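You operate a simulated robot arm through the tools that you are given. There is no shell and no other tool.

Carry out the task below with a simulated robot arm. There is one attempt and no reset: what you move stays moved.

TASK
Buff the dust off the wide tyre piece, then cement it.
Fine: brown-grip pad first, then the blue-grip dauber; cement fills the yellow square; both tools go back. A coat counts when it lies all over at full strength: go over it till it gets no stronger. What is to be rubbed or washed off counts as gone when no trace of it is left.

Only the result counts: the job must be done as asked and must still hold three seconds after the hand-in. Knocking over, shifting, dropping, spilling or breaking anything else fails it.

THE ROBOT
A 6-joint arm with a two-finger gripper, fixed in place. Base frame: the origin is at the foot of the arm, x ahead of it, y to its left, z up. Units: cm, rad, N and s.
Its first joint turns from -2.897 to 2.897 rad. Payload 2.45 kg.
The TCP is the grasp point between the finger pads, 2 cm short of the fingertips. In the tool frame z runs along the fingers and y along their closing line. The gripper opens to 14 cm. The gripper's body begins 16.8 cm behind the TCP.
Orientation is told as [roll, pitch, yaw] about the base's x, y, z axes, in that order, counted from this pose: with the fingers straight down and closing along the base's y, the tool's x points along the base's -x, its y along +y and its z along -z.

THE INTERFACE
- The arm moves only by the tool drive_tool. Its argument "steps" is a list of rows, each a list of 3 entries, a list of its own where there are three numbers: the shift along the tool's x, y, z in units of 20 mm (1.0 is 20 mm), then the turn, a rotation vector about the tool's x, y, z in units of 4 degrees (1.0 is 4 degrees), then the gripper command, from -1 (shut) to 1 (fully open), values between in proportion. In form: [[[dx, dy, dz], [wx, wy, wz], jaw], ...]. A call has 1 to 20 rows; each row shifts and turns the commanded pose from where the row before left it, along the tool's axes as they then stand. A call with a number of a shift or a turn outside -1 to 1 is refused whole. A row lasts 0.2 s, in which the tool goes at most 5 cm and 0.15 rad; a call with a longer step from one row to the next is refused whole, and so is a gripper value outside its range. A pose out of reach is approached as far as the arm can. The call stops where the force on the tool passes 40 N (or 10 N more than at its start, if that is more) or the arm is blocked; 0.2 s more then pass. The fingers move at their own pace (about 4.5 cm/s each) and stop on an object; they squeeze with about 26 N. The grip force told is the motor's: it shows also when the fingers shut on nothing. Time passes only in rows, and 0.2 s behind the last, so rows that do not move let the fingers close. The reply holds the time, the measured pose of the TCP, the force on the tool along the base axes, the opening and the grip force, in the units named above and with some noise, with the torque about the TCP (base axes, N m) and any sound that the robot's microphone picked up.
- Cameras (640 x 400 px; columns grow to the right, rows downward): "scene" is fixed at [5.21, -64.93, 145.81]; the picture's right is [0.51, -0.86, 0.00], its down [-0.30, -0.18, -0.94] and it looks along [0.81, 0.48, -0.35] (base axes); focal length 333 px, centre (320, 200). "wrist" rides on the gripper at [7.8, 1.1, -20.9] in the tool frame; the picture's right is [-0.14, 0.99, 0.00], its down [-0.92, -0.13, -0.37] and it looks along [-0.37, -0.05, 0.93] (tool axes); focal length 280 px, centre (320, 200). There is no depth. A picture from a camera that has moved, and an enlarged one, comes with that camera's place and axes in the base frame and with its lens.
- snapshot(camera): a new picture of that camera. It takes no simulated time.
- enlarge(camera, box): a new picture of the part [left, top, right, bottom] of that camera's present view, enlarged. It takes no simulated time.
- finish_job(): hands the job in; it is judged then, once.

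Nothing tells you positions but the pictures and the camera data. Unless the task says otherwise, let go and move clear before handing in.

The tools are called after ">>>" by a JSON object that holds its "name" and its "arguments". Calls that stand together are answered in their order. drive_tool: Moves the arm, as the interface text tells. Its arguments: {"type":"object","properties":{"steps":{"type":"array"}},"required":["steps"]} The other tools are called the same way: snapshot (camera) takes a picture; enlarge (camera, box) takes an enlarged picture of a part of a camera's view; finish_job () hands the job in.

At the start:

```text
time_s: 0.0
position: [62.93, -17.2, 116.69]
tool_rot: [0.001, 0.0, -0.002]
ft_force: [0.4, 0.1, -0.2]
torque: [-0.04, 0.01, 0.01]
grip_width: 14.0
grasp_force: 0.0
```

scene: 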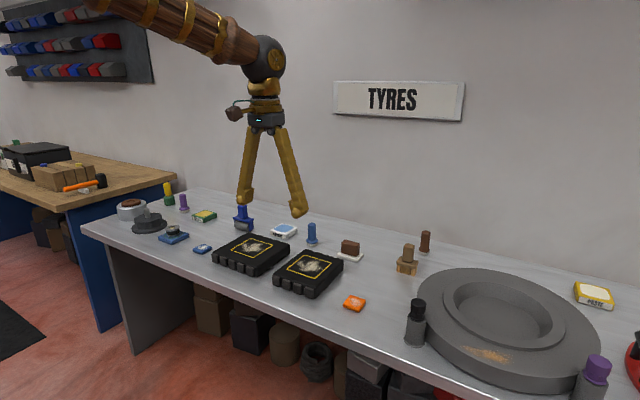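
wrist: 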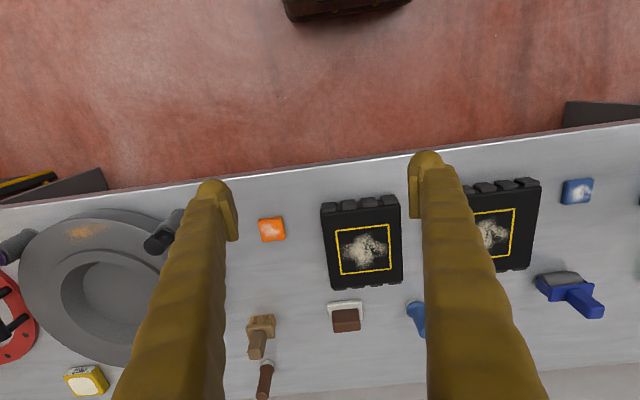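

I see a bench with two tyre pieces (each with a yellow square and dust), several blue and brown tools, and pads. I'll look closer before moving anything.

>>> {"name": "enlarge", "arguments": {"camera": "scene", "box": [200, 190, 360, 310]}}

>>> {"name": "enlarge", "arguments": {"camera": "scene", "box": [320, 210, 480, 330]}}

>>> {"name": "enlarge", "arguments": {"camera": "scene", "box": [100, 170, 260, 270]}}

>>> {"name": "enlarge", "arguments": {"camera": "wrist", "box": [220, 160, 440, 400]}}

>>> {"name": "enlarge", "arguments": {"camera": "wrist", "box": [440, 160, 640, 400]}}

```text
3.33 times, centred on (280, 250) of scene
camera zoom: at [5.21, -64.93, 145.81], right [0.51, -0.86, 0.0], down [-0.3, -0.18, -0.94], along [0.81, 0.48, -0.35], focal length 1111 px, centre (453, 33)
```

zoom: 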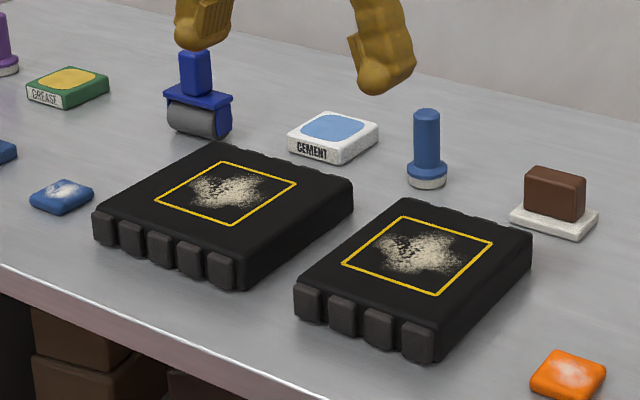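

```text
3.33 times, centred on (400, 270) of scene
camera zoom: at [5.21, -64.93, 145.81], right [0.51, -0.86, 0.0], down [-0.3, -0.18, -0.94], along [0.81, 0.48, -0.35], focal length 1111 px, centre (53, -33)
```

zoom: 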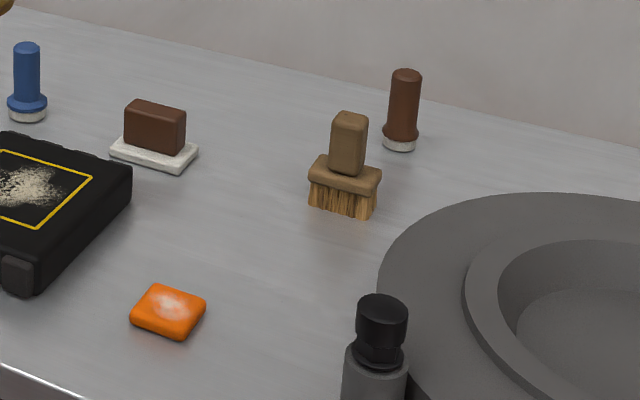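

```text
4.00 times, centred on (180, 220) of scene
camera zoom: at [5.21, -64.93, 145.81], right [0.51, -0.86, 0.0], down [-0.3, -0.18, -0.94], along [0.81, 0.48, -0.35], focal length 1333 px, centre (880, 120)
```

zoom: 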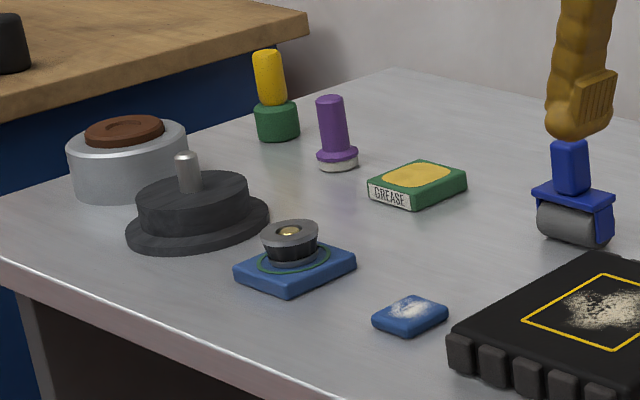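

```text
1.67 times, centred on (330, 280) of wrist
camera zoom: at [54.98, -16.0, 137.57], right [0.14, 0.99, 0.0], down [0.92, -0.13, 0.37], along [0.37, -0.05, -0.93], focal length 467 px, centre (303, 67)
```

zoom: 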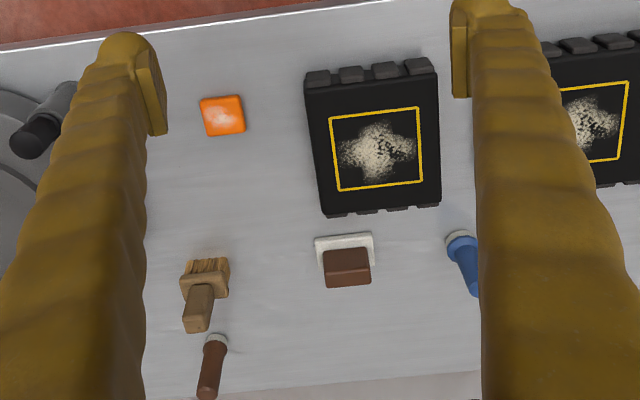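

```text
1.67 times, centred on (540, 280) of wrist
camera zoom: at [54.98, -16.0, 137.57], right [0.14, 0.99, 0.0], down [0.92, -0.13, 0.37], along [0.37, -0.05, -0.93], focal length 467 px, centre (-47, 67)
```

zoom: 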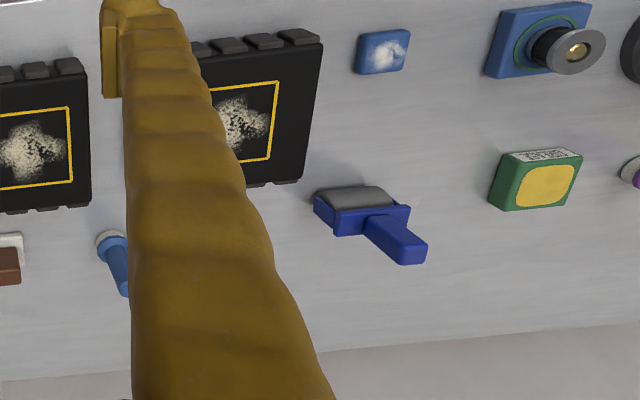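

The wide tyre piece appears to be the left one with five tread blocks. The brown-grip pad, the blue dauber and the CEMENT pad sit behind the tyres. I'll move the arm above that area to measure how far away they are and how far I can reach.

>>> {"name": "drive_tool", "arguments": {"steps": [[[-1, 0.8, 0], [0, 0, 0], 1], [[-1, 0.8, 0], [0, 0, 0], 1], [[-1, 0.8, 0], [0, 0, 0], 1], [[-1, 0.8, 0], [0, 0, 0], 1], [[-1, 0.8, 0], [0, 0, 0], 1], [[-1, 0.8, 0], [0, 0, 0], 1], [[-1, 0.8, 0], [0, 0, 0], 1], [[-1, 0.8, 0], [0, 0, 0], 1], [[-1, 0.8, 0], [0, 0, 0], 1], [[-1, 0.8, 0], [0, 0, 0], 1], [[-1, 0.8, 0], [0, 0, 0], 1], [[-1, 0.8, 0], [0, 0, 0], 1]]}}

>>> {"name": "snapshot", "arguments": {"camera": "wrist"}}

>>> {"name": "snapshot", "arguments": {"camera": "scene"}}

```text
time_s: 2.6
position: [86.86, 2.29, 116.82]
tool_rot: [0.002, -0.001, -0.001]
ft_force: [0.5, 0.9, 0.4]
torque: [0.03, -0.01, 0.0]
grip_width: 13.99
grasp_force: 0.0
```

```text
taken
camera wrist: at [78.96, 3.38, 137.65], right [0.14, 0.99, 0.0], down [0.92, -0.13, 0.37], along [0.37, -0.05, -0.93], focal length 280 px, centre (320, 200)
```

wrist: 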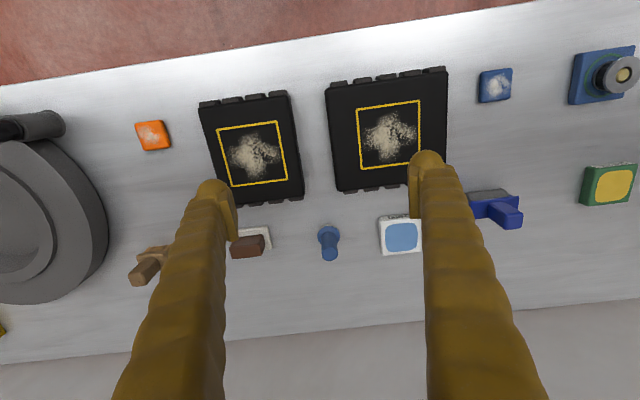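

```text
taken
```

scene: 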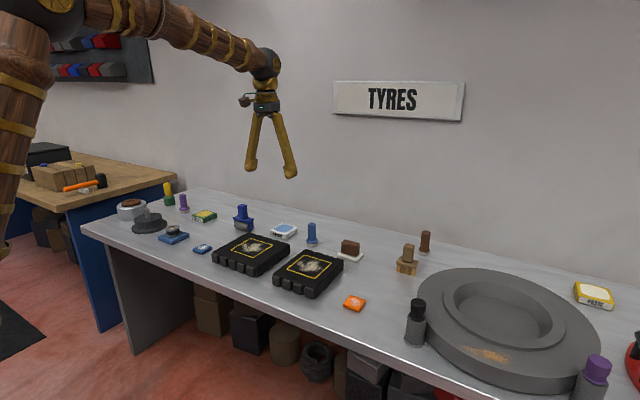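

Everything I need is about 110 cm out, roughly at bench height 80. That is past the vertical-tool reach of 98, so I'll need to tilt the tool outward. I'll zoom in on details first.

>>> {"name": "enlarge", "arguments": {"camera": "wrist", "box": [180, 60, 340, 300]}}

>>> {"name": "enlarge", "arguments": {"camera": "wrist", "box": [310, 60, 470, 280]}}

>>> {"name": "enlarge", "arguments": {"camera": "scene", "box": [200, 200, 300, 280]}}

>>> {"name": "enlarge", "arguments": {"camera": "scene", "box": [265, 210, 375, 300]}}

```text
1.67 times, centred on (260, 180) of wrist
camera zoom: at [78.96, 3.38, 137.65], right [0.14, 0.99, 0.0], down [0.92, -0.13, 0.37], along [0.37, -0.05, -0.93], focal length 467 px, centre (420, 233)
```

zoom: 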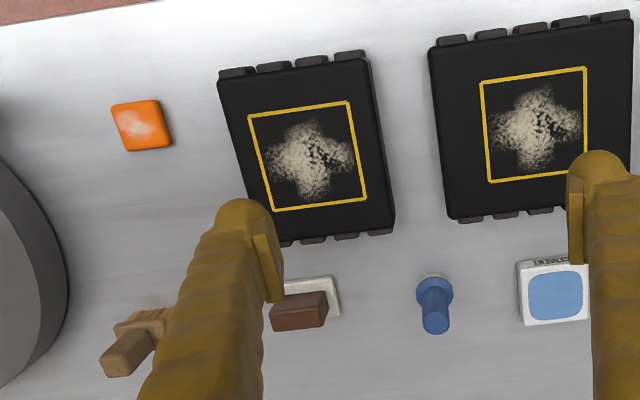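

```text
1.82 times, centred on (390, 170) of wrist
camera zoom: at [78.96, 3.38, 137.65], right [0.14, 0.99, 0.0], down [0.92, -0.13, 0.37], along [0.37, -0.05, -0.93], focal length 510 px, centre (193, 254)
```

zoom: 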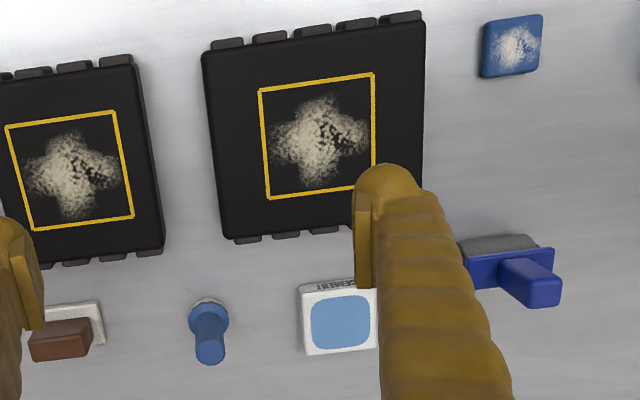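

```text
5.00 times, centred on (250, 240) of scene
camera zoom: at [5.21, -64.93, 145.81], right [0.51, -0.86, 0.0], down [-0.3, -0.18, -0.94], along [0.81, 0.48, -0.35], focal length 1666 px, centre (670, 0)
```

zoom: 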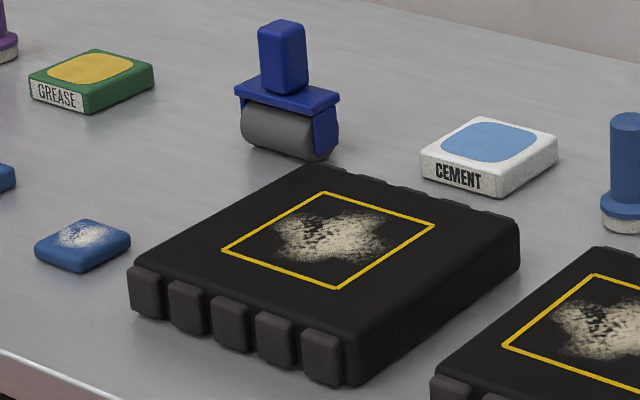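

```text
4.44 times, centred on (320, 255) of scene
camera zoom: at [5.21, -64.93, 145.81], right [0.51, -0.86, 0.0], down [-0.3, -0.18, -0.94], along [0.81, 0.48, -0.35], focal length 1481 px, centre (320, -44)
```

zoom: 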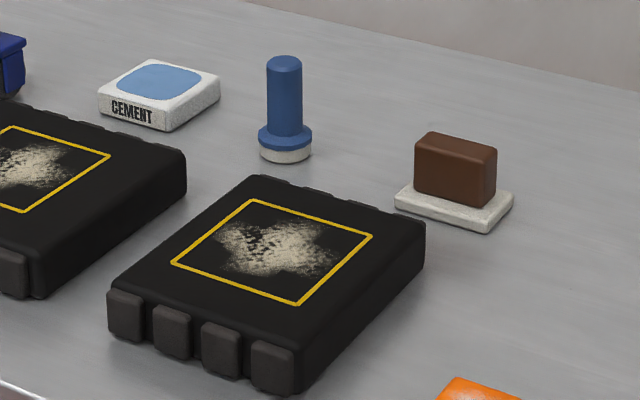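

I'll move above the brown pad and tilt the tool outward to test reach and get a second viewpoint.

>>> {"name": "drive_tool", "arguments": {"steps": [[[-0.3, -0.96, 0.5], [0, 0, 0], 1], [[-0.3, -0.96, 0.5], [0, 0, 0], 1], [[-0.3, -0.96, 0.5], [0, 0, 0], 1], [[-0.3, -0.96, 0.5], [0, 0, 0], 1], [[-0.3, -0.96, 0.5], [0, 0, 0], 1], [[-0.3, -0.96, 0.5], [0, 0, 0], 1], [[-0.3, -0.96, 0.5], [0, 0, 0], 1], [[-0.3, -0.96, 0.5], [0, 0, 0], 1], [[-0.3, -0.96, 0.5], [0, 0, 0], 1], [[-0.3, -0.96, 0.5], [0, 0, 0], 1]]}}

>>> {"name": "snapshot", "arguments": {"camera": "wrist"}}

```text
time_s: 4.8
position: [92.89, -17.12, 106.84]
tool_rot: [0.001, -0.001, -0.001]
ft_force: [0.3, -0.3, 0.6]
torque: [-0.02, -0.05, -0.03]
grip_width: 14.0
grasp_force: 0.1
```

```text
taken
camera wrist: at [85.02, -16.01, 127.65], right [0.14, 0.99, 0.0], down [0.92, -0.13, 0.37], along [0.37, -0.05, -0.93], focal length 280 px, centre (320, 200)
```

wrist: 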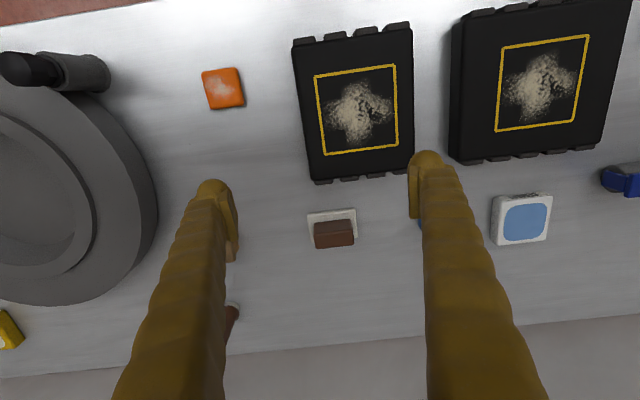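

>>> {"name": "drive_tool", "arguments": {"steps": [[[0, 0, 0], [0, -1, 0], 1], [[0, 0, 0], [0, -1, 0], 1], [[0, 0, 0], [0, -1, 0], 1], [[0, 0, 0], [0, -1, 0], 1], [[0, 0, 0], [0, -1, 0], 1], [[0, 0, 0], [0, -1, 0], 1], [[0, 0, 0], [0, -1, 0], 1], [[0, 0, 0], [0, -1, 0], 1]]}}

>>> {"name": "snapshot", "arguments": {"camera": "wrist"}}

>>> {"name": "snapshot", "arguments": {"camera": "scene"}}

```text
time_s: 6.6
position: [92.89, -17.1, 106.71]
tool_rot: [0.0, -0.559, -0.001]
ft_force: [-0.1, 0.0, 0.7]
torque: [0.0, 0.0, -0.03]
grip_width: 14.01
grasp_force: 0.1
```

```text
taken
camera wrist: at [75.05, -15.97, 120.22], right [0.12, 0.99, 0.07], down [0.59, -0.13, 0.8], along [0.8, -0.05, -0.59], focal length 280 px, centre (320, 200)
```

wrist: 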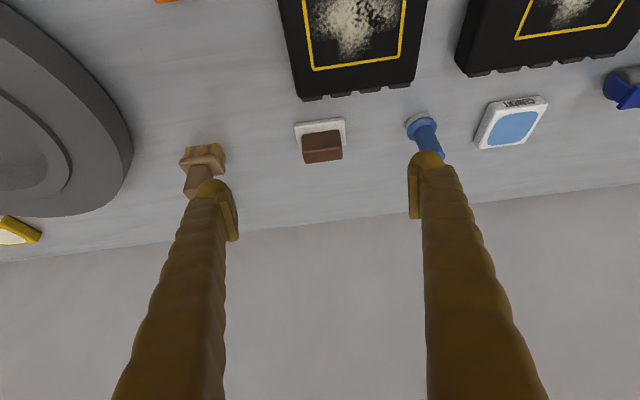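

```text
taken
```

scene: 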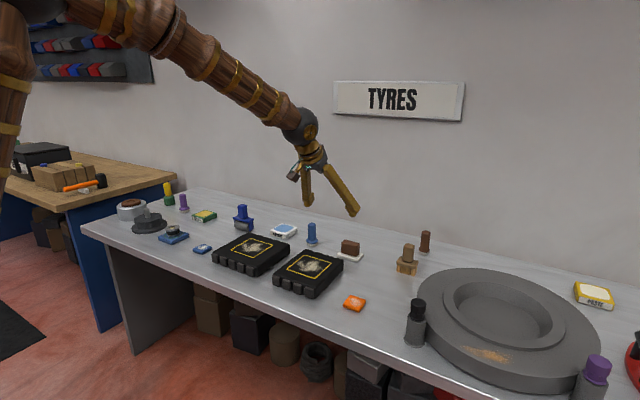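

The tilt works. I'll zoom in on the pad, dauber and cement from this angle.

>>> {"name": "enlarge", "arguments": {"camera": "wrist", "box": [280, 80, 460, 190]}}

>>> {"name": "enlarge", "arguments": {"camera": "wrist", "box": [400, 0, 640, 160]}}

```text
3.56 times, centred on (370, 135) of wrist
camera zoom: at [75.05, -15.97, 120.22], right [0.12, 0.99, 0.07], down [0.59, -0.13, 0.8], along [0.8, -0.05, -0.59], focal length 997 px, centre (142, 431)
```

zoom: 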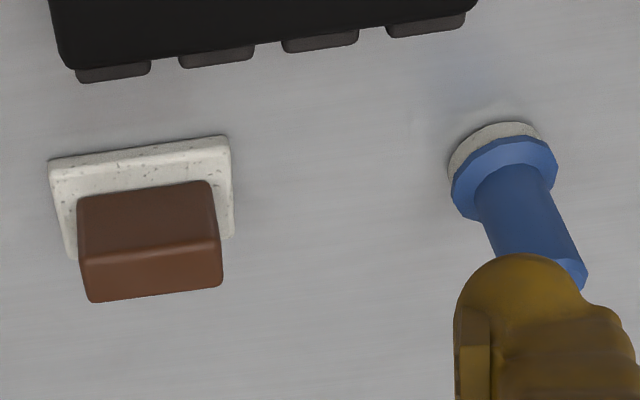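

```text
2.50 times, centred on (520, 80) of wrist
camera zoom: at [75.05, -15.97, 120.22], right [0.12, 0.99, 0.07], down [0.59, -0.13, 0.8], along [0.8, -0.05, -0.59], focal length 701 px, centre (-180, 500)
```

zoom: 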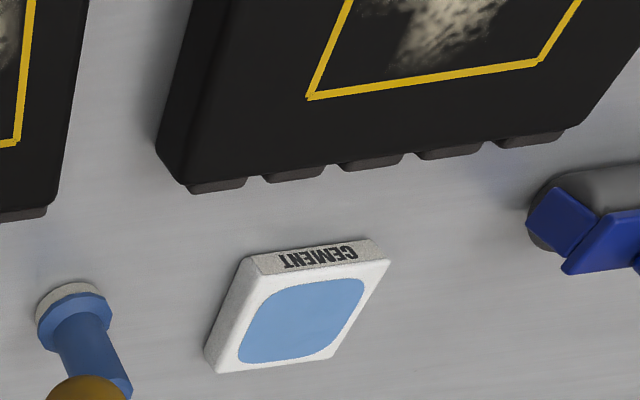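

>>> {"name": "enlarge", "arguments": {"camera": "scene", "box": [330, 230, 380, 270]}}

>>> {"name": "enlarge", "arguments": {"camera": "scene", "box": [265, 215, 325, 255]}}

>>> {"name": "enlarge", "arguments": {"camera": "scene", "box": [205, 225, 295, 285]}}

```text
10.00 times, centred on (355, 250) of scene
camera zoom: at [5.21, -64.93, 145.81], right [0.51, -0.86, 0.0], down [-0.3, -0.18, -0.94], along [0.81, 0.48, -0.35], focal length 3332 px, centre (-30, -300)
```

zoom: 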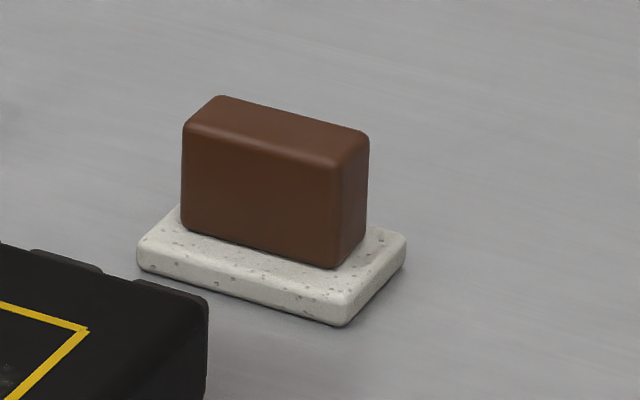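

```text
10.00 times, centred on (295, 235) of scene
camera zoom: at [5.21, -64.93, 145.81], right [0.51, -0.86, 0.0], down [-0.3, -0.18, -0.94], along [0.81, 0.48, -0.35], focal length 3332 px, centre (570, -150)
```

zoom: 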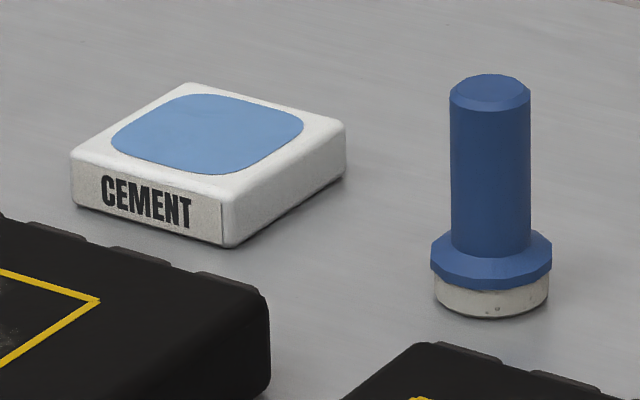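

```text
6.67 times, centred on (250, 255) of scene
camera zoom: at [5.21, -64.93, 145.81], right [0.51, -0.86, 0.0], down [-0.3, -0.18, -0.94], along [0.81, 0.48, -0.35], focal length 2221 px, centre (787, -167)
```

zoom: 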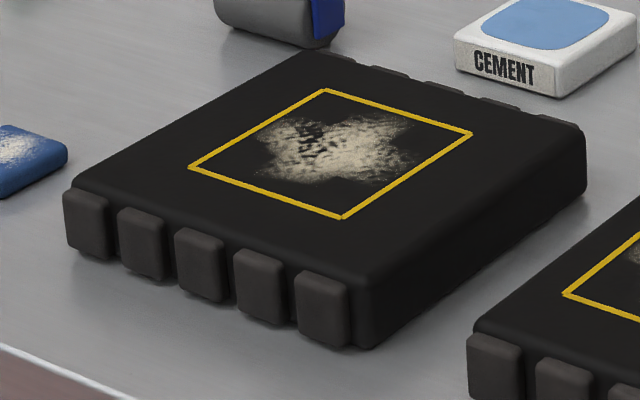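

The brown pad's grip is about 6.5 cm wide along y, centred near (109.5, -16.9), with its top at about z 85.4. The bench is at z≈80. I'll approach above it with the tool tilted about 32°.

>>> {"name": "drive_tool", "arguments": {"steps": [[[-0.394, 0.012, 0.936], [0, 0, 0], 0.6], [[-0.394, 0.012, 0.936], [0, 0, 0], 0.6], [[-0.394, 0.012, 0.936], [0, 0, 0], 0.6], [[-0.394, 0.012, 0.936], [0, 0, 0], 0.6], [[-0.394, 0.012, 0.936], [0, 0, 0], 0.6], [[-0.394, 0.012, 0.936], [0, 0, 0], 0.6], [[-0.394, 0.012, 0.936], [0, 0, 0], 0.6], [[-0.394, 0.012, 0.936], [0, 0, 0], 0.6], [[-0.394, 0.012, 0.936], [0, 0, 0], 0.6], [[-0.394, 0.012, 0.936], [0, 0, 0], 0.6], [[0, 0, 0], [0, 0, 0], 0.6]]}}

>>> {"name": "snapshot", "arguments": {"camera": "wrist"}}

>>> {"name": "snapshot", "arguments": {"camera": "scene"}}

```text
time_s: 9.0
position: [109.45, -16.89, 95.12]
tool_rot: [0.001, -0.558, 0.001]
ft_force: [0.0, 0.3, -0.5]
torque: [-0.05, -0.02, -0.01]
grip_width: 11.18
grasp_force: 0.1
```

```text
taken
camera wrist: at [91.76, -15.74, 108.59], right [0.12, 0.99, 0.07], down [0.59, -0.13, 0.8], along [0.8, -0.05, -0.59], focal length 280 px, centre (320, 200)
```

wrist: 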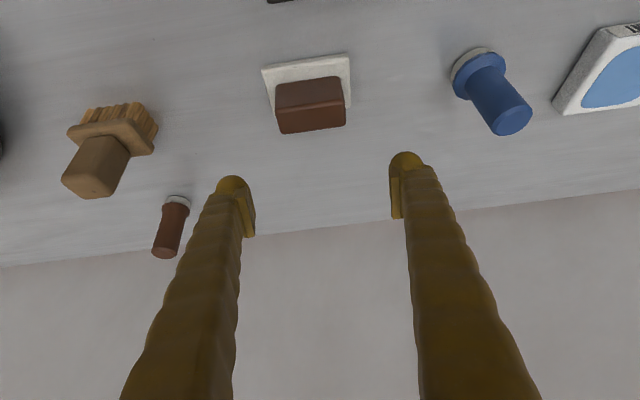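

```text
taken
```

scene: 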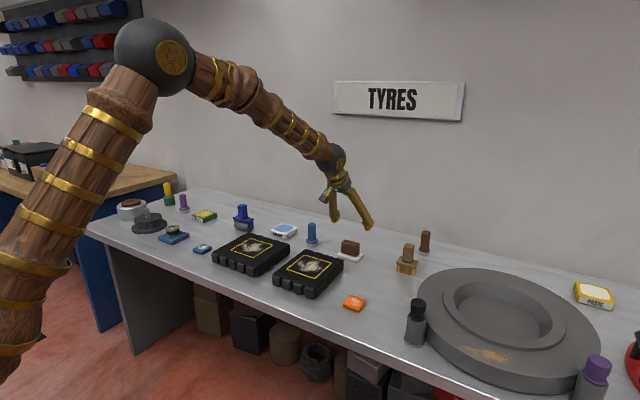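

>>> {"name": "enlarge", "arguments": {"camera": "wrist", "box": [240, 40, 370, 150]}}

>>> {"name": "enlarge", "arguments": {"camera": "wrist", "box": [430, 20, 640, 150]}}

```text
3.64 times, centred on (305, 95) of wrist
camera zoom: at [91.76, -15.74, 108.59], right [0.12, 0.99, 0.07], down [0.59, -0.13, 0.8], along [0.8, -0.05, -0.59], focal length 1020 px, centre (374, 582)
```

zoom: 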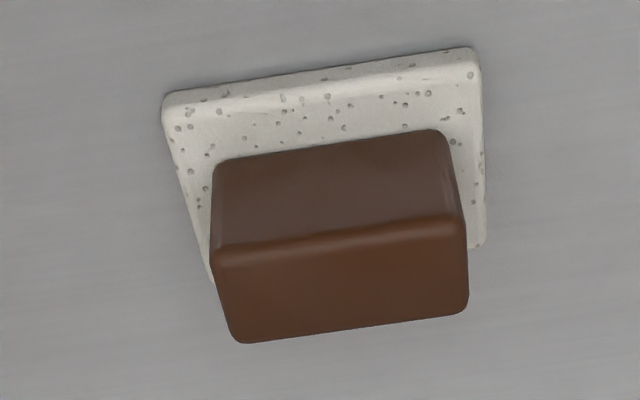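

```text
3.05 times, centred on (535, 85) of wrist
camera zoom: at [91.76, -15.74, 108.59], right [0.12, 0.99, 0.07], down [0.59, -0.13, 0.8], along [0.8, -0.05, -0.59], focal length 854 px, centre (-335, 550)
```

zoom: 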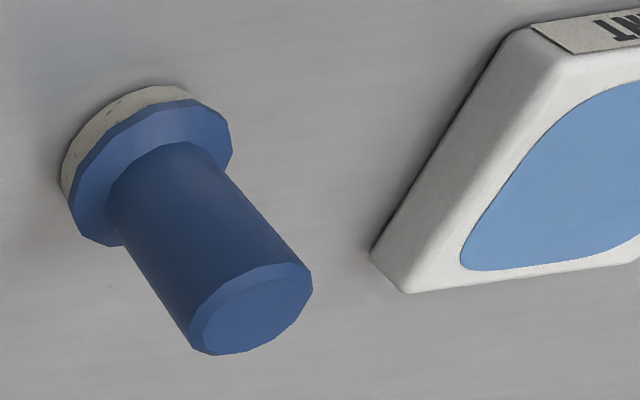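

The pad grip is confirmed at about (109.4, -16.8). I'll descend vertically onto it with the gripper open and check before closing.

>>> {"name": "drive_tool", "arguments": {"steps": [[[0.477, 0.007, 0.763], [0, 0, 0], 0.45], [[0.477, 0.007, 0.763], [0, 0, 0], 0.45], [[0.477, 0.007, 0.763], [0, 0, 0], 0.45], [[0.477, 0.007, 0.763], [0, 0, 0], 0.45], [[0.477, 0.007, 0.763], [0, 0, 0], 0.45], [[0.477, 0.007, 0.763], [0, 0, 0], 0.45], [[0, 0, 0], [0, 0, 0], 0.45]]}}

>>> {"name": "enlarge", "arguments": {"camera": "wrist", "box": [220, 120, 420, 260]}}

>>> {"name": "enlarge", "arguments": {"camera": "scene", "box": [320, 210, 400, 270]}}

```text
time_s: 10.6
position: [109.42, -17.05, 84.38]
tool_rot: [0.0, -0.557, 0.0]
ft_force: [-0.5, -0.3, 0.3]
torque: [-0.01, -0.01, -0.04]
grip_width: 10.16
grasp_force: 0.0
```

```text
2.86 times, centred on (320, 190) of wrist
camera zoom: at [91.73, -15.82, 97.76], right [0.12, 0.99, 0.07], down [0.59, -0.13, 0.8], along [0.8, -0.05, -0.6], focal length 801 px, centre (320, 229)
```

zoom: 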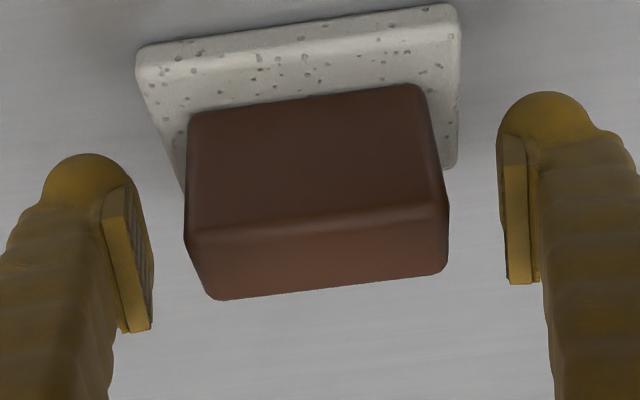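

```text
6.67 times, centred on (360, 240) of scene
camera zoom: at [5.21, -64.93, 145.81], right [0.51, -0.86, 0.0], down [-0.3, -0.18, -0.94], along [0.81, 0.48, -0.35], focal length 2221 px, centre (53, -67)
```

zoom: 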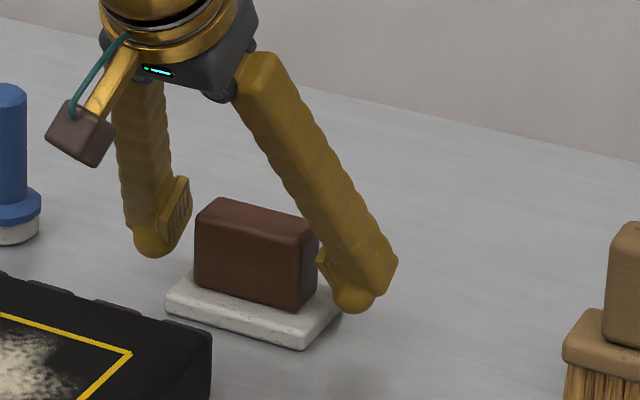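

The fingers straddle the grip evenly, so I'll close on it.

>>> {"name": "drive_tool", "arguments": {"steps": [[[0, 0, 0], [0, 0, 0], -1], [[0, 0, 0], [0, 0, 0], -1], [[0, 0, 0], [0, 0, 0], -1], [[0, 0, 0], [0, 0, 0], -1], [[0, 0, 0], [0, 0, 0], -1], [[0, 0, 0], [0, 0, 0], -1]]}}

>>> {"name": "enlarge", "arguments": {"camera": "wrist", "box": [220, 120, 420, 260]}}

>>> {"name": "enlarge", "arguments": {"camera": "scene", "box": [320, 210, 400, 270]}}

```text
time_s: 12.0
position: [109.38, -17.0, 84.21]
tool_rot: [-0.001, -0.559, 0.001]
ft_force: [-0.4, 0.0, 0.3]
torque: [0.0, -0.03, -0.02]
grip_width: 7.2
grasp_force: 25.7
```

```text
2.86 times, centred on (320, 190) of wrist
camera zoom: at [91.73, -15.82, 97.79], right [0.12, 0.99, 0.07], down [0.59, -0.13, 0.8], along [0.8, -0.05, -0.59], focal length 801 px, centre (320, 229)
```

zoom: 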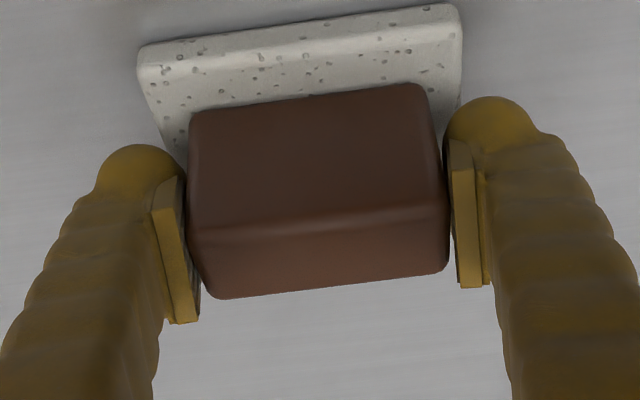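

```text
6.67 times, centred on (360, 240) of scene
camera zoom: at [5.21, -64.93, 145.81], right [0.51, -0.86, 0.0], down [-0.3, -0.18, -0.94], along [0.81, 0.48, -0.35], focal length 2221 px, centre (53, -67)
```

zoom: 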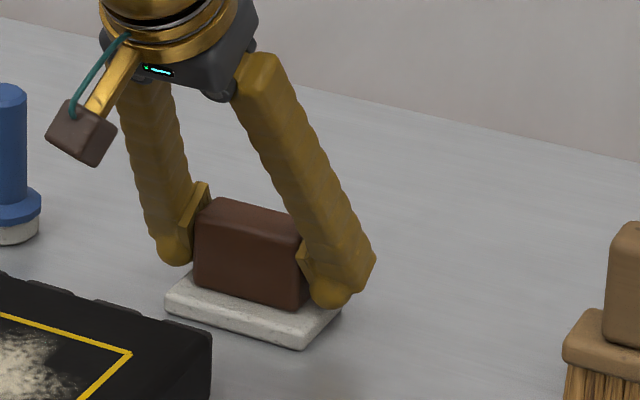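

Firm grip at 7.2 cm and 25.7 N. I'll lift straight up and check.

>>> {"name": "drive_tool", "arguments": {"steps": [[[-0.2, 0, -0.32], [0, 0, 0], -1], [[-0.424, 0, -0.678], [0, 0, 0], -1], [[-0.424, 0, -0.678], [0, 0, 0], -1], [[-0.424, 0, -0.678], [0, 0, 0], -1], [[-0.424, 0, -0.678], [0, 0, 0], -1], [[-0.424, 0, -0.678], [0, 0, 0], -1]]}}

>>> {"name": "snapshot", "arguments": {"camera": "wrist"}}

>>> {"name": "snapshot", "arguments": {"camera": "scene"}}

```text
time_s: 13.4
position: [109.41, -16.84, 93.08]
tool_rot: [0.0, -0.559, 0.001]
ft_force: [0.4, -0.4, -0.8]
torque: [0.0, 0.0, -0.02]
grip_width: 7.19
grasp_force: 26.2
```

```text
taken
camera wrist: at [91.65, -15.71, 106.57], right [0.12, 0.99, 0.07], down [0.59, -0.13, 0.8], along [0.8, -0.05, -0.6], focal length 280 px, centre (320, 200)
```

wrist: 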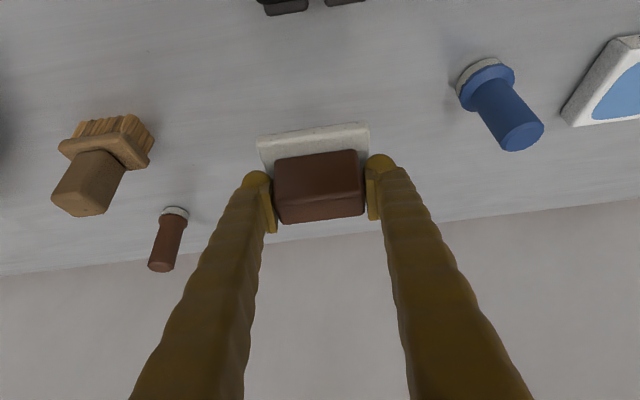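

```text
taken
```

scene: 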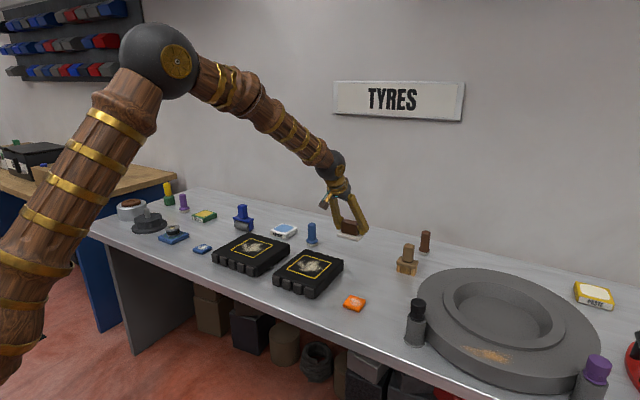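

The pad is held and lifted cleanly. I'll carry it over the wide tyre's yellow square, centred near (89.3, 15.2).

>>> {"name": "drive_tool", "arguments": {"steps": [[[0.468, 1.0, -0.403], [0, 0, 0], -1], [[0.468, 1.0, -0.403], [0, 0, 0], -1], [[0.468, 1.0, -0.403], [0, 0, 0], -1], [[0.468, 1.0, -0.403], [0, 0, 0], -1], [[0.468, 1.0, -0.403], [0, 0, 0], -1], [[0.468, 1.0, -0.403], [0, 0, 0], -1], [[0.468, 1.0, -0.403], [0, 0, 0], -1], [[0.468, 1.0, -0.403], [0, 0, 0], -1], [[0.468, 1.0, -0.403], [0, 0, 0], -1], [[0.468, 1.0, -0.403], [0, 0, 0], -1], [[0.468, 1.0, -0.403], [0, 0, 0], -1], [[0.468, 1.0, -0.403], [0, 0, 0], -1], [[0.468, 1.0, -0.403], [0, 0, 0], -1], [[0.468, 1.0, -0.403], [0, 0, 0], -1], [[0.468, 1.0, -0.403], [0, 0, 0], -1], [[0.468, 1.0, -0.403], [0, 0, 0], -1]]}}

>>> {"name": "snapshot", "arguments": {"camera": "wrist"}}

>>> {"name": "enlarge", "arguments": {"camera": "scene", "box": [190, 180, 350, 300]}}

```text
time_s: 16.8
position: [89.72, 15.0, 96.17]
tool_rot: [0.0, -0.558, -0.001]
ft_force: [1.0, -0.1, -1.6]
torque: [0.01, 0.0, 0.0]
grip_width: 7.22
grasp_force: 26.0
```

```text
taken
camera wrist: at [71.98, 16.19, 109.65], right [0.12, 0.99, 0.07], down [0.59, -0.13, 0.8], along [0.8, -0.05, -0.6], focal length 280 px, centre (320, 200)
```

wrist: 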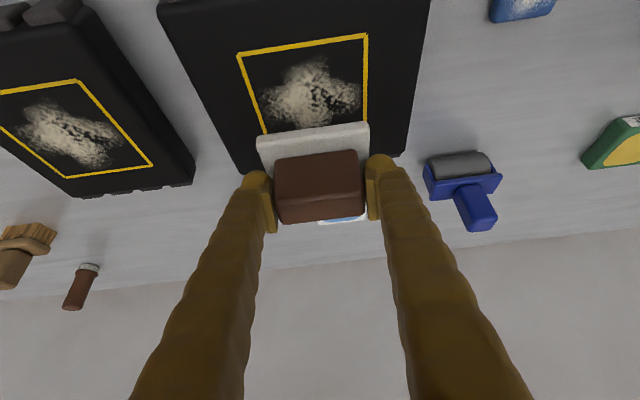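

```text
3.33 times, centred on (270, 240) of scene
camera zoom: at [5.21, -64.93, 145.81], right [0.51, -0.86, 0.0], down [-0.3, -0.18, -0.94], along [0.81, 0.48, -0.35], focal length 1111 px, centre (487, 67)
```

zoom: 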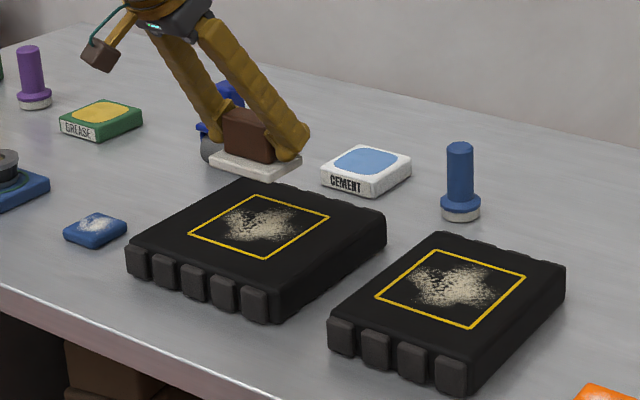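

The pad is hovering over the square. I'll descend most of the way, then creep down to touch.

>>> {"name": "drive_tool", "arguments": {"steps": [[[0.371, 0, 0.594], [0, 0, 0], -1], [[0.371, 0, 0.594], [0, 0, 0], -1], [[0.371, 0, 0.594], [0, 0, 0], -1], [[0.371, 0, 0.594], [0, 0, 0], -1], [[0.36, 0, 0.57], [0, 0, 0], -1], [[0, 0, 0], [0, 0, 0], -1]]}}

>>> {"name": "enlarge", "arguments": {"camera": "scene", "box": [200, 200, 300, 280]}}

>>> {"name": "snapshot", "arguments": {"camera": "wrist"}}

```text
time_s: 18.2
position: [89.99, 15.07, 89.17]
tool_rot: [0.0, -0.559, 0.002]
ft_force: [-0.3, 0.0, -1.4]
torque: [-0.01, -0.01, -0.01]
grip_width: 7.18
grasp_force: 25.8
```

```text
5.00 times, centred on (250, 240) of scene
camera zoom: at [5.21, -64.93, 145.81], right [0.51, -0.86, 0.0], down [-0.3, -0.18, -0.94], along [0.81, 0.48, -0.35], focal length 1666 px, centre (670, 0)
```

zoom: 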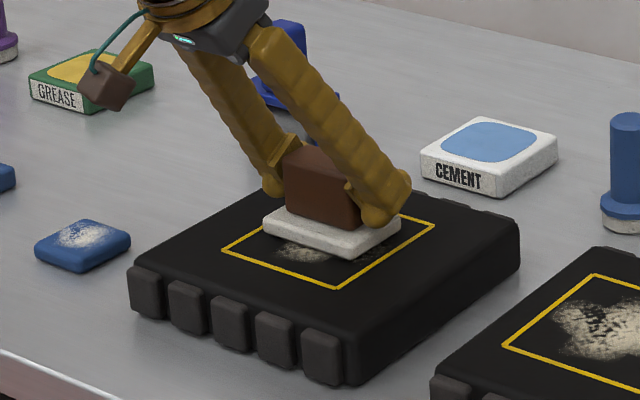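

```text
taken
camera wrist: at [72.17, 16.2, 102.59], right [0.12, 0.99, 0.07], down [0.59, -0.13, 0.8], along [0.8, -0.05, -0.59], focal length 280 px, centre (320, 200)
```

wrist: 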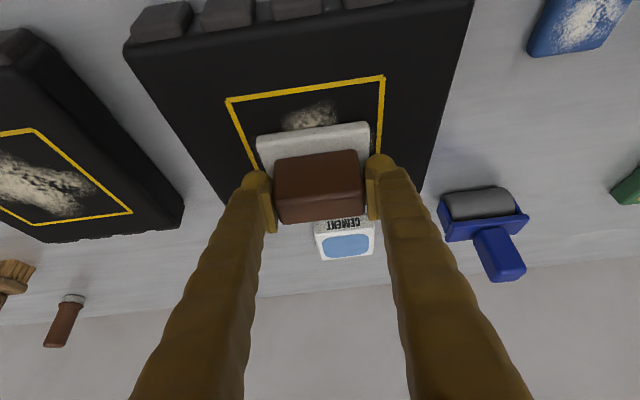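

>>> {"name": "drive_tool", "arguments": {"steps": [[[0.0265, 0, 0.0424], [0, 0, 0], -1], [[0.0265, 0, 0.0424], [0, 0, 0], -1], [[0.0265, 0, 0.0424], [0, 0, 0], -1], [[0.0265, 0, 0.0424], [0, 0, 0], -1], [[0.0265, 0, 0.0424], [0, 0, 0], -1], [[0, 0, 0], [0, 0, 0], -1]]}}

```text
time_s: 19.6
position: [89.85, 15.18, 88.85]
tool_rot: [0.001, -0.56, 0.001]
ft_force: [-1.0, -0.5, 19.8]
torque: [-0.09, 0.39, 0.05]
grip_width: 7.2
grasp_force: 25.4
```

Contact at about 20 N, which is a bit more than I want. I'll ease up slightly for a gentler rub.

>>> {"name": "drive_tool", "arguments": {"steps": [[[-0.026, 0, -0.042], [0, 0, 0], -1], [[0, 0, 0], [0, 0, 0], -1]]}}

```text
time_s: 20.2
position: [89.89, 15.14, 88.92]
tool_rot: [0.001, -0.559, 0.001]
ft_force: [8.4, 1.4, 7.6]
torque: [0.08, -0.18, -0.02]
grip_width: 7.2
grasp_force: 26.2
```

Light contact. I'll start rubbing back and forth over the square.

>>> {"name": "drive_tool", "arguments": {"steps": [[[-0.424, 0, 0.265], [0, 0, 0], -1], [[-0.424, 0, 0.265], [0, 0, 0], -1], [[-0.424, 0, 0.265], [0, 0, 0], -1], [[0, 0.35, 0], [0, 0, 0], -1], [[0, 0.35, 0], [0, 0, 0], -1], [[0.424, 0, -0.265], [0, 0, 0], -1], [[0.424, 0, -0.265], [0, 0, 0], -1], [[0.424, 0, -0.265], [0, 0, 0], -1], [[0.424, 0, -0.265], [0, 0, 0], -1], [[0.424, 0, -0.265], [0, 0, 0], -1], [[0.424, 0, -0.265], [0, 0, 0], -1], [[0, -0.45, 0], [0, 0, 0], -1], [[0, -0.45, 0], [0, 0, 0], -1], [[0, -0.45, 0], [0, 0, 0], -1]]}}

>>> {"name": "enlarge", "arguments": {"camera": "scene", "box": [200, 200, 300, 280]}}

>>> {"name": "snapshot", "arguments": {"camera": "wrist"}}

```text
time_s: 23.2
position: [86.95, 13.87, 88.79]
tool_rot: [0.001, -0.559, 0.0]
ft_force: [0.1, 0.1, -1.7]
torque: [0.01, 0.01, 0.0]
grip_width: 7.18
grasp_force: 25.8
```

```text
5.00 times, centred on (250, 240) of scene
camera zoom: at [5.21, -64.93, 145.81], right [0.51, -0.86, 0.0], down [-0.3, -0.18, -0.94], along [0.81, 0.48, -0.35], focal length 1666 px, centre (670, 0)
```

zoom: 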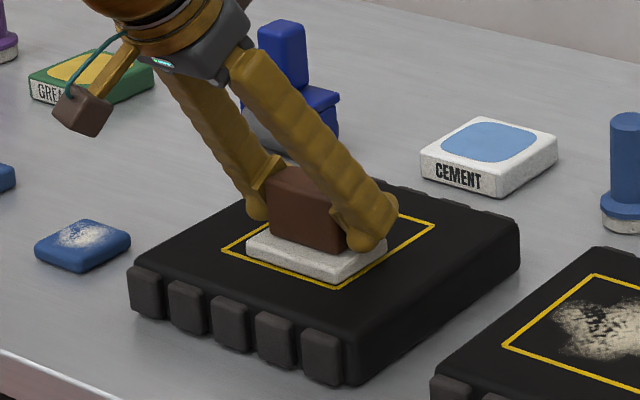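

```text
taken
camera wrist: at [69.17, 15.03, 102.26], right [0.12, 0.99, 0.07], down [0.59, -0.13, 0.8], along [0.8, -0.05, -0.59], focal length 280 px, centre (320, 200)
```

wrist: 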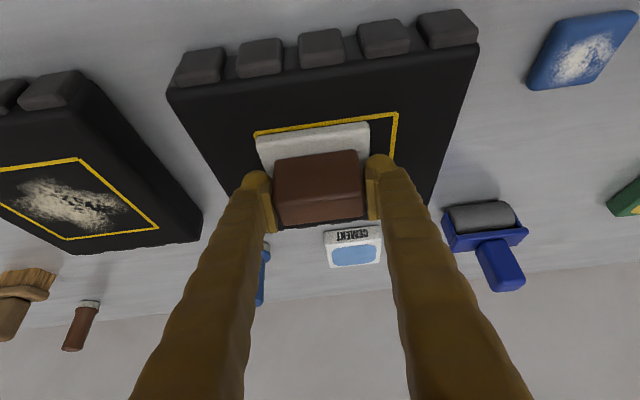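

The contact has lightened to nothing here, so I'll creep down until it presses again.

>>> {"name": "drive_tool", "arguments": {"steps": [[[0.0132, 0, 0.0212], [0, 0, 0], -1], [[0.0132, 0, 0.0212], [0, 0, 0], -1], [[0, 0, 0], [0, 0, 0], -1]]}}

```text
time_s: 24.0
position: [87.0, 13.89, 88.74]
tool_rot: [0.0, -0.557, 0.0]
ft_force: [-5.3, 0.1, 8.9]
torque: [-0.01, 0.27, 0.04]
grip_width: 7.2
grasp_force: 26.2
```

>>> {"name": "drive_tool", "arguments": {"steps": [[[-0.424, 0, 0.265], [0, 0, 0], -1], [[-0.424, 0, 0.265], [0, 0, 0], -1], [[-0.424, 0, 0.265], [0, 0, 0], -1]]}}

>>> {"name": "drive_tool", "arguments": {"steps": [[[-0.424, 0, 0.265], [0, 0, 0], -1], [[-0.424, 0, 0.265], [0, 0, 0], -1], [[-0.424, 0, 0.265], [0, 0, 0], -1]]}}

>>> {"name": "enlarge", "arguments": {"camera": "scene", "box": [200, 200, 300, 280]}}

>>> {"name": "snapshot", "arguments": {"camera": "wrist"}}

```text
time_s: 24.8
position: [89.81, 13.77, 88.62]
tool_rot: [-0.002, -0.558, -0.001]
ft_force: [-12.3, 0.0, 14.8]
torque: [0.01, 0.11, -0.01]
grip_width: 7.19
grasp_force: 25.9
```

```text
time_s: 25.6
position: [92.83, 13.73, 88.61]
tool_rot: [0.001, -0.559, 0.0]
ft_force: [-12.4, 0.4, 14.3]
torque: [0.1, 0.16, 0.04]
grip_width: 7.21
grasp_force: 25.8
```

```text
5.00 times, centred on (250, 240) of scene
camera zoom: at [5.21, -64.93, 145.81], right [0.51, -0.86, 0.0], down [-0.3, -0.18, -0.94], along [0.81, 0.48, -0.35], focal length 1666 px, centre (670, 0)
```

zoom: 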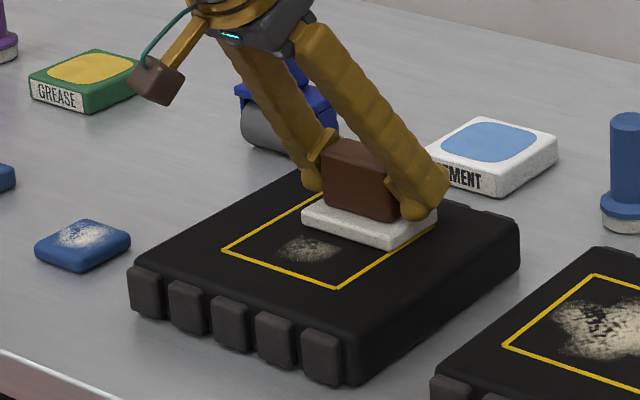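

```text
taken
camera wrist: at [75.12, 14.94, 102.13], right [0.12, 0.99, 0.07], down [0.59, -0.13, 0.8], along [0.8, -0.05, -0.59], focal length 280 px, centre (320, 200)
```

wrist: 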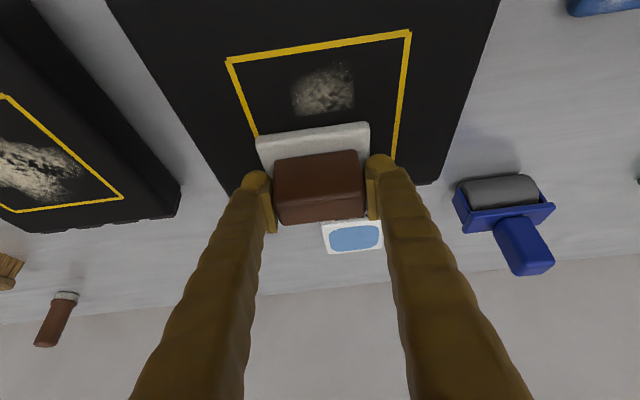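

The dust is coming off and the tyre has not moved. I'll keep stroking back and forth, shifting in y.

>>> {"name": "drive_tool", "arguments": {"steps": [[[0.424, 0.2, -0.265], [0, 0, 0], -1], [[0.437, 0.2, -0.244], [0, 0, 0], -1], [[0.424, 0.2, -0.265], [0, 0, 0], -1]]}}

>>> {"name": "drive_tool", "arguments": {"steps": [[[0.424, 0.2, -0.265], [0, 0, 0], -1], [[0.424, 0.2, -0.265], [0, 0, 0], -1], [[0.424, 0.2, -0.265], [0, 0, 0], -1]]}}

>>> {"name": "snapshot", "arguments": {"camera": "wrist"}}

```text
time_s: 26.4
position: [89.84, 14.95, 88.58]
tool_rot: [-0.002, -0.559, 0.0]
ft_force: [12.0, -3.9, 14.4]
torque: [-0.04, -0.08, 0.08]
grip_width: 7.19
grasp_force: 26.3
```

```text
time_s: 27.2
position: [86.78, 16.23, 88.53]
tool_rot: [0.001, -0.559, 0.0]
ft_force: [9.2, -4.6, 16.5]
torque: [0.08, 0.15, 0.11]
grip_width: 7.21
grasp_force: 26.0
```

```text
taken
camera wrist: at [68.99, 17.4, 102.03], right [0.12, 0.99, 0.07], down [0.59, -0.13, 0.8], along [0.8, -0.05, -0.59], focal length 280 px, centre (320, 200)
```

wrist: 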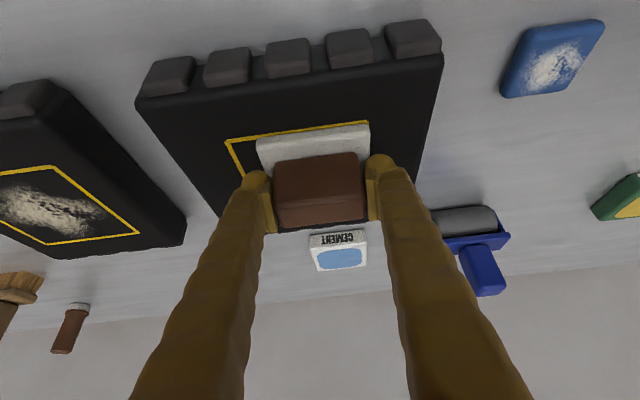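

>>> {"name": "drive_tool", "arguments": {"steps": [[[-0.424, 0, 0.265], [0, 0, 0], -1], [[-0.424, 0, 0.265], [0, 0, 0], -1], [[-0.424, 0, 0.265], [0, 0, 0], -1], [[-0.424, 0, 0.265], [0, 0, 0], -1], [[-0.424, 0, 0.265], [0, 0, 0], -1], [[-0.424, 0, 0.265], [0, 0, 0], -1], [[0.424, -0.2, -0.265], [0, 0, 0], -1], [[0.424, -0.2, -0.265], [0, 0, 0], -1], [[0.424, -0.2, -0.265], [0, 0, 0], -1], [[0.424, -0.2, -0.265], [0, 0, 0], -1], [[0.424, -0.2, -0.265], [0, 0, 0], -1], [[0.424, -0.2, -0.265], [0, 0, 0], -1], [[-0.424, 0, 0.265], [0, 0, 0], -1], [[-0.424, 0, 0.265], [0, 0, 0], -1], [[-0.424, 0, 0.265], [0, 0, 0], -1], [[-0.424, 0, 0.265], [0, 0, 0], -1], [[-0.424, 0, 0.265], [0, 0, 0], -1], [[-0.424, 0, 0.265], [0, 0, 0], -1]]}}

>>> {"name": "snapshot", "arguments": {"camera": "wrist"}}

>>> {"name": "enlarge", "arguments": {"camera": "scene", "box": [200, 200, 300, 280]}}

```text
time_s: 31.0
position: [92.86, 13.73, 88.75]
tool_rot: [0.001, -0.56, 0.0]
ft_force: [0.6, 0.3, -0.6]
torque: [0.0, -0.04, -0.02]
grip_width: 7.21
grasp_force: 25.6
```

```text
taken
camera wrist: at [75.09, 14.98, 102.2], right [0.12, 0.99, 0.07], down [0.59, -0.13, 0.8], along [0.8, -0.05, -0.6], focal length 280 px, centre (320, 200)
```

wrist: 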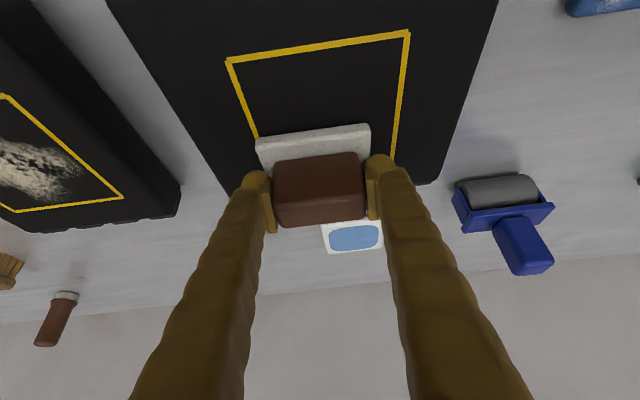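

```text
5.00 times, centred on (250, 240) of scene
camera zoom: at [5.21, -64.93, 145.81], right [0.51, -0.86, 0.0], down [-0.3, -0.18, -0.94], along [0.81, 0.48, -0.35], focal length 1666 px, centre (670, 0)
```

zoom: 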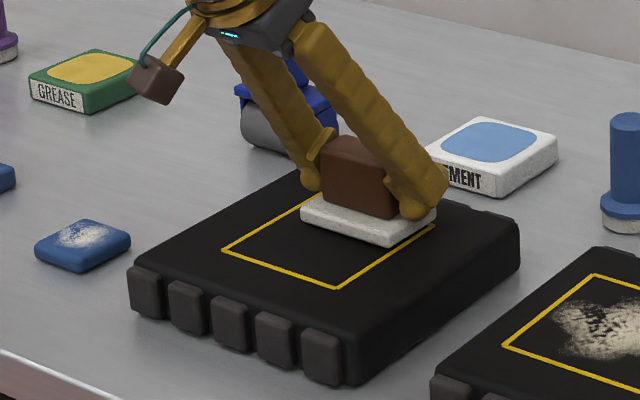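

The visible area looks clean. I'll lift to inspect the whole square.

>>> {"name": "drive_tool", "arguments": {"steps": [[[-0.2, 0, -0.32], [0, 0, 0], -1], [[-0.424, 0, -0.678], [0, 0, 0], -1], [[-0.424, 0, -0.678], [0, 0, 0], -1], [[-0.424, 0, -0.678], [0, 0, 0], -1], [[-0.424, 0, -0.678], [0, 0, 0], -1], [[0, 0, 0], [0, 0, 0], -1]]}}

>>> {"name": "enlarge", "arguments": {"camera": "wrist", "box": [200, 0, 460, 160]}}

>>> {"name": "enlarge", "arguments": {"camera": "scene", "box": [220, 215, 300, 275]}}

```text
time_s: 32.4
position: [92.94, 13.86, 95.74]
tool_rot: [0.0, -0.558, 0.0]
ft_force: [-0.2, -0.5, -1.3]
torque: [0.01, -0.01, 0.04]
grip_width: 7.19
grasp_force: 26.2
```

```text
2.46 times, centred on (330, 80) of wrist
camera zoom: at [75.1, 14.94, 109.24], right [0.12, 0.99, 0.07], down [0.59, -0.13, 0.8], along [0.8, -0.05, -0.59], focal length 690 px, centre (295, 495)
```

zoom: 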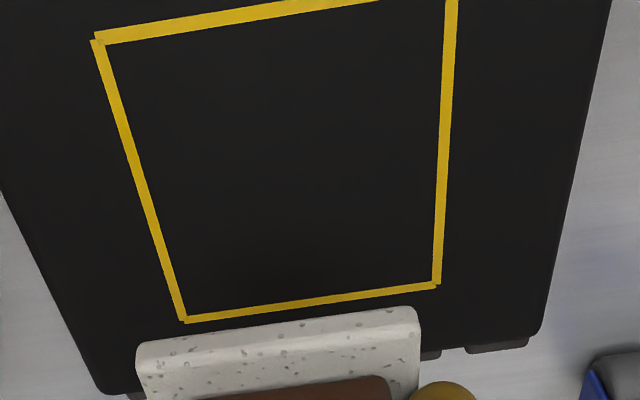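

```text
6.67 times, centred on (260, 245) of scene
camera zoom: at [5.21, -64.93, 145.81], right [0.51, -0.86, 0.0], down [-0.3, -0.18, -0.94], along [0.81, 0.48, -0.35], focal length 2221 px, centre (720, -100)
```

zoom: 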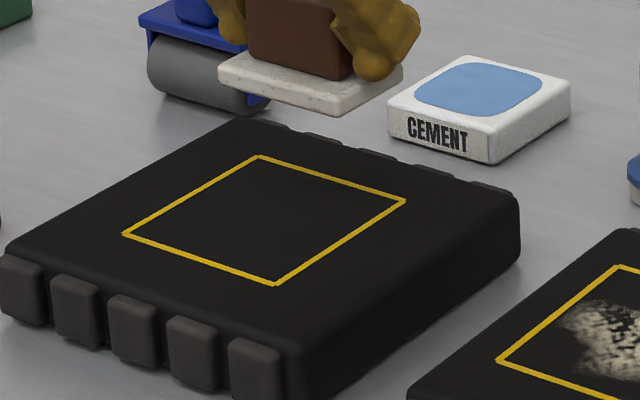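

>>> {"name": "enlarge", "arguments": {"camera": "wrist", "box": [235, 0, 390, 135]}}

>>> {"name": "enlarge", "arguments": {"camera": "scene", "box": [232, 235, 274, 263]}}

```text
2.96 times, centred on (312, 68) of wrist
camera zoom: at [75.1, 14.94, 109.24], right [0.12, 0.99, 0.07], down [0.59, -0.13, 0.8], along [0.8, -0.05, -0.59], focal length 831 px, centre (342, 593)
```

zoom: 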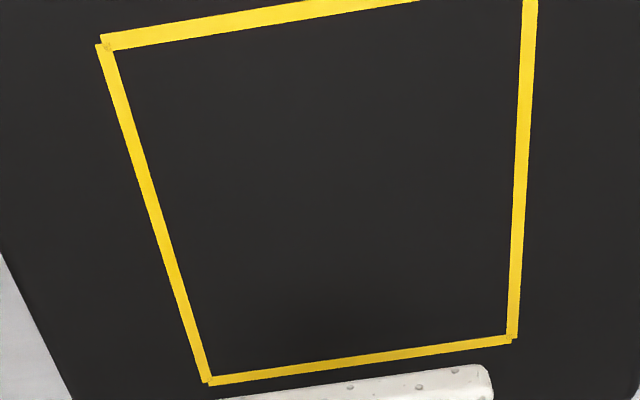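

```text
14.29 times, centred on (253, 249) of scene
camera zoom: at [5.21, -64.93, 145.81], right [0.51, -0.86, 0.0], down [-0.3, -0.18, -0.94], along [0.81, 0.48, -0.35], focal length 4760 px, centre (1277, -500)
```

zoom: 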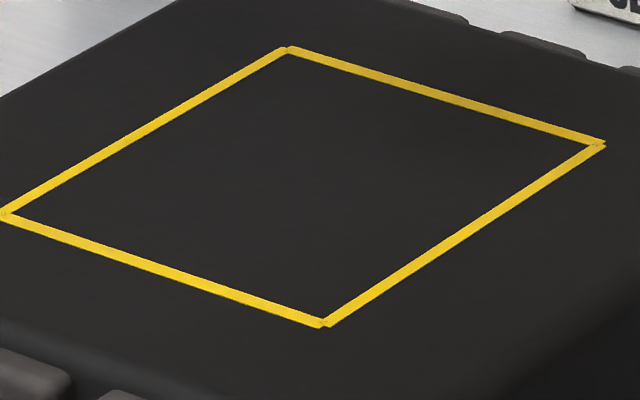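

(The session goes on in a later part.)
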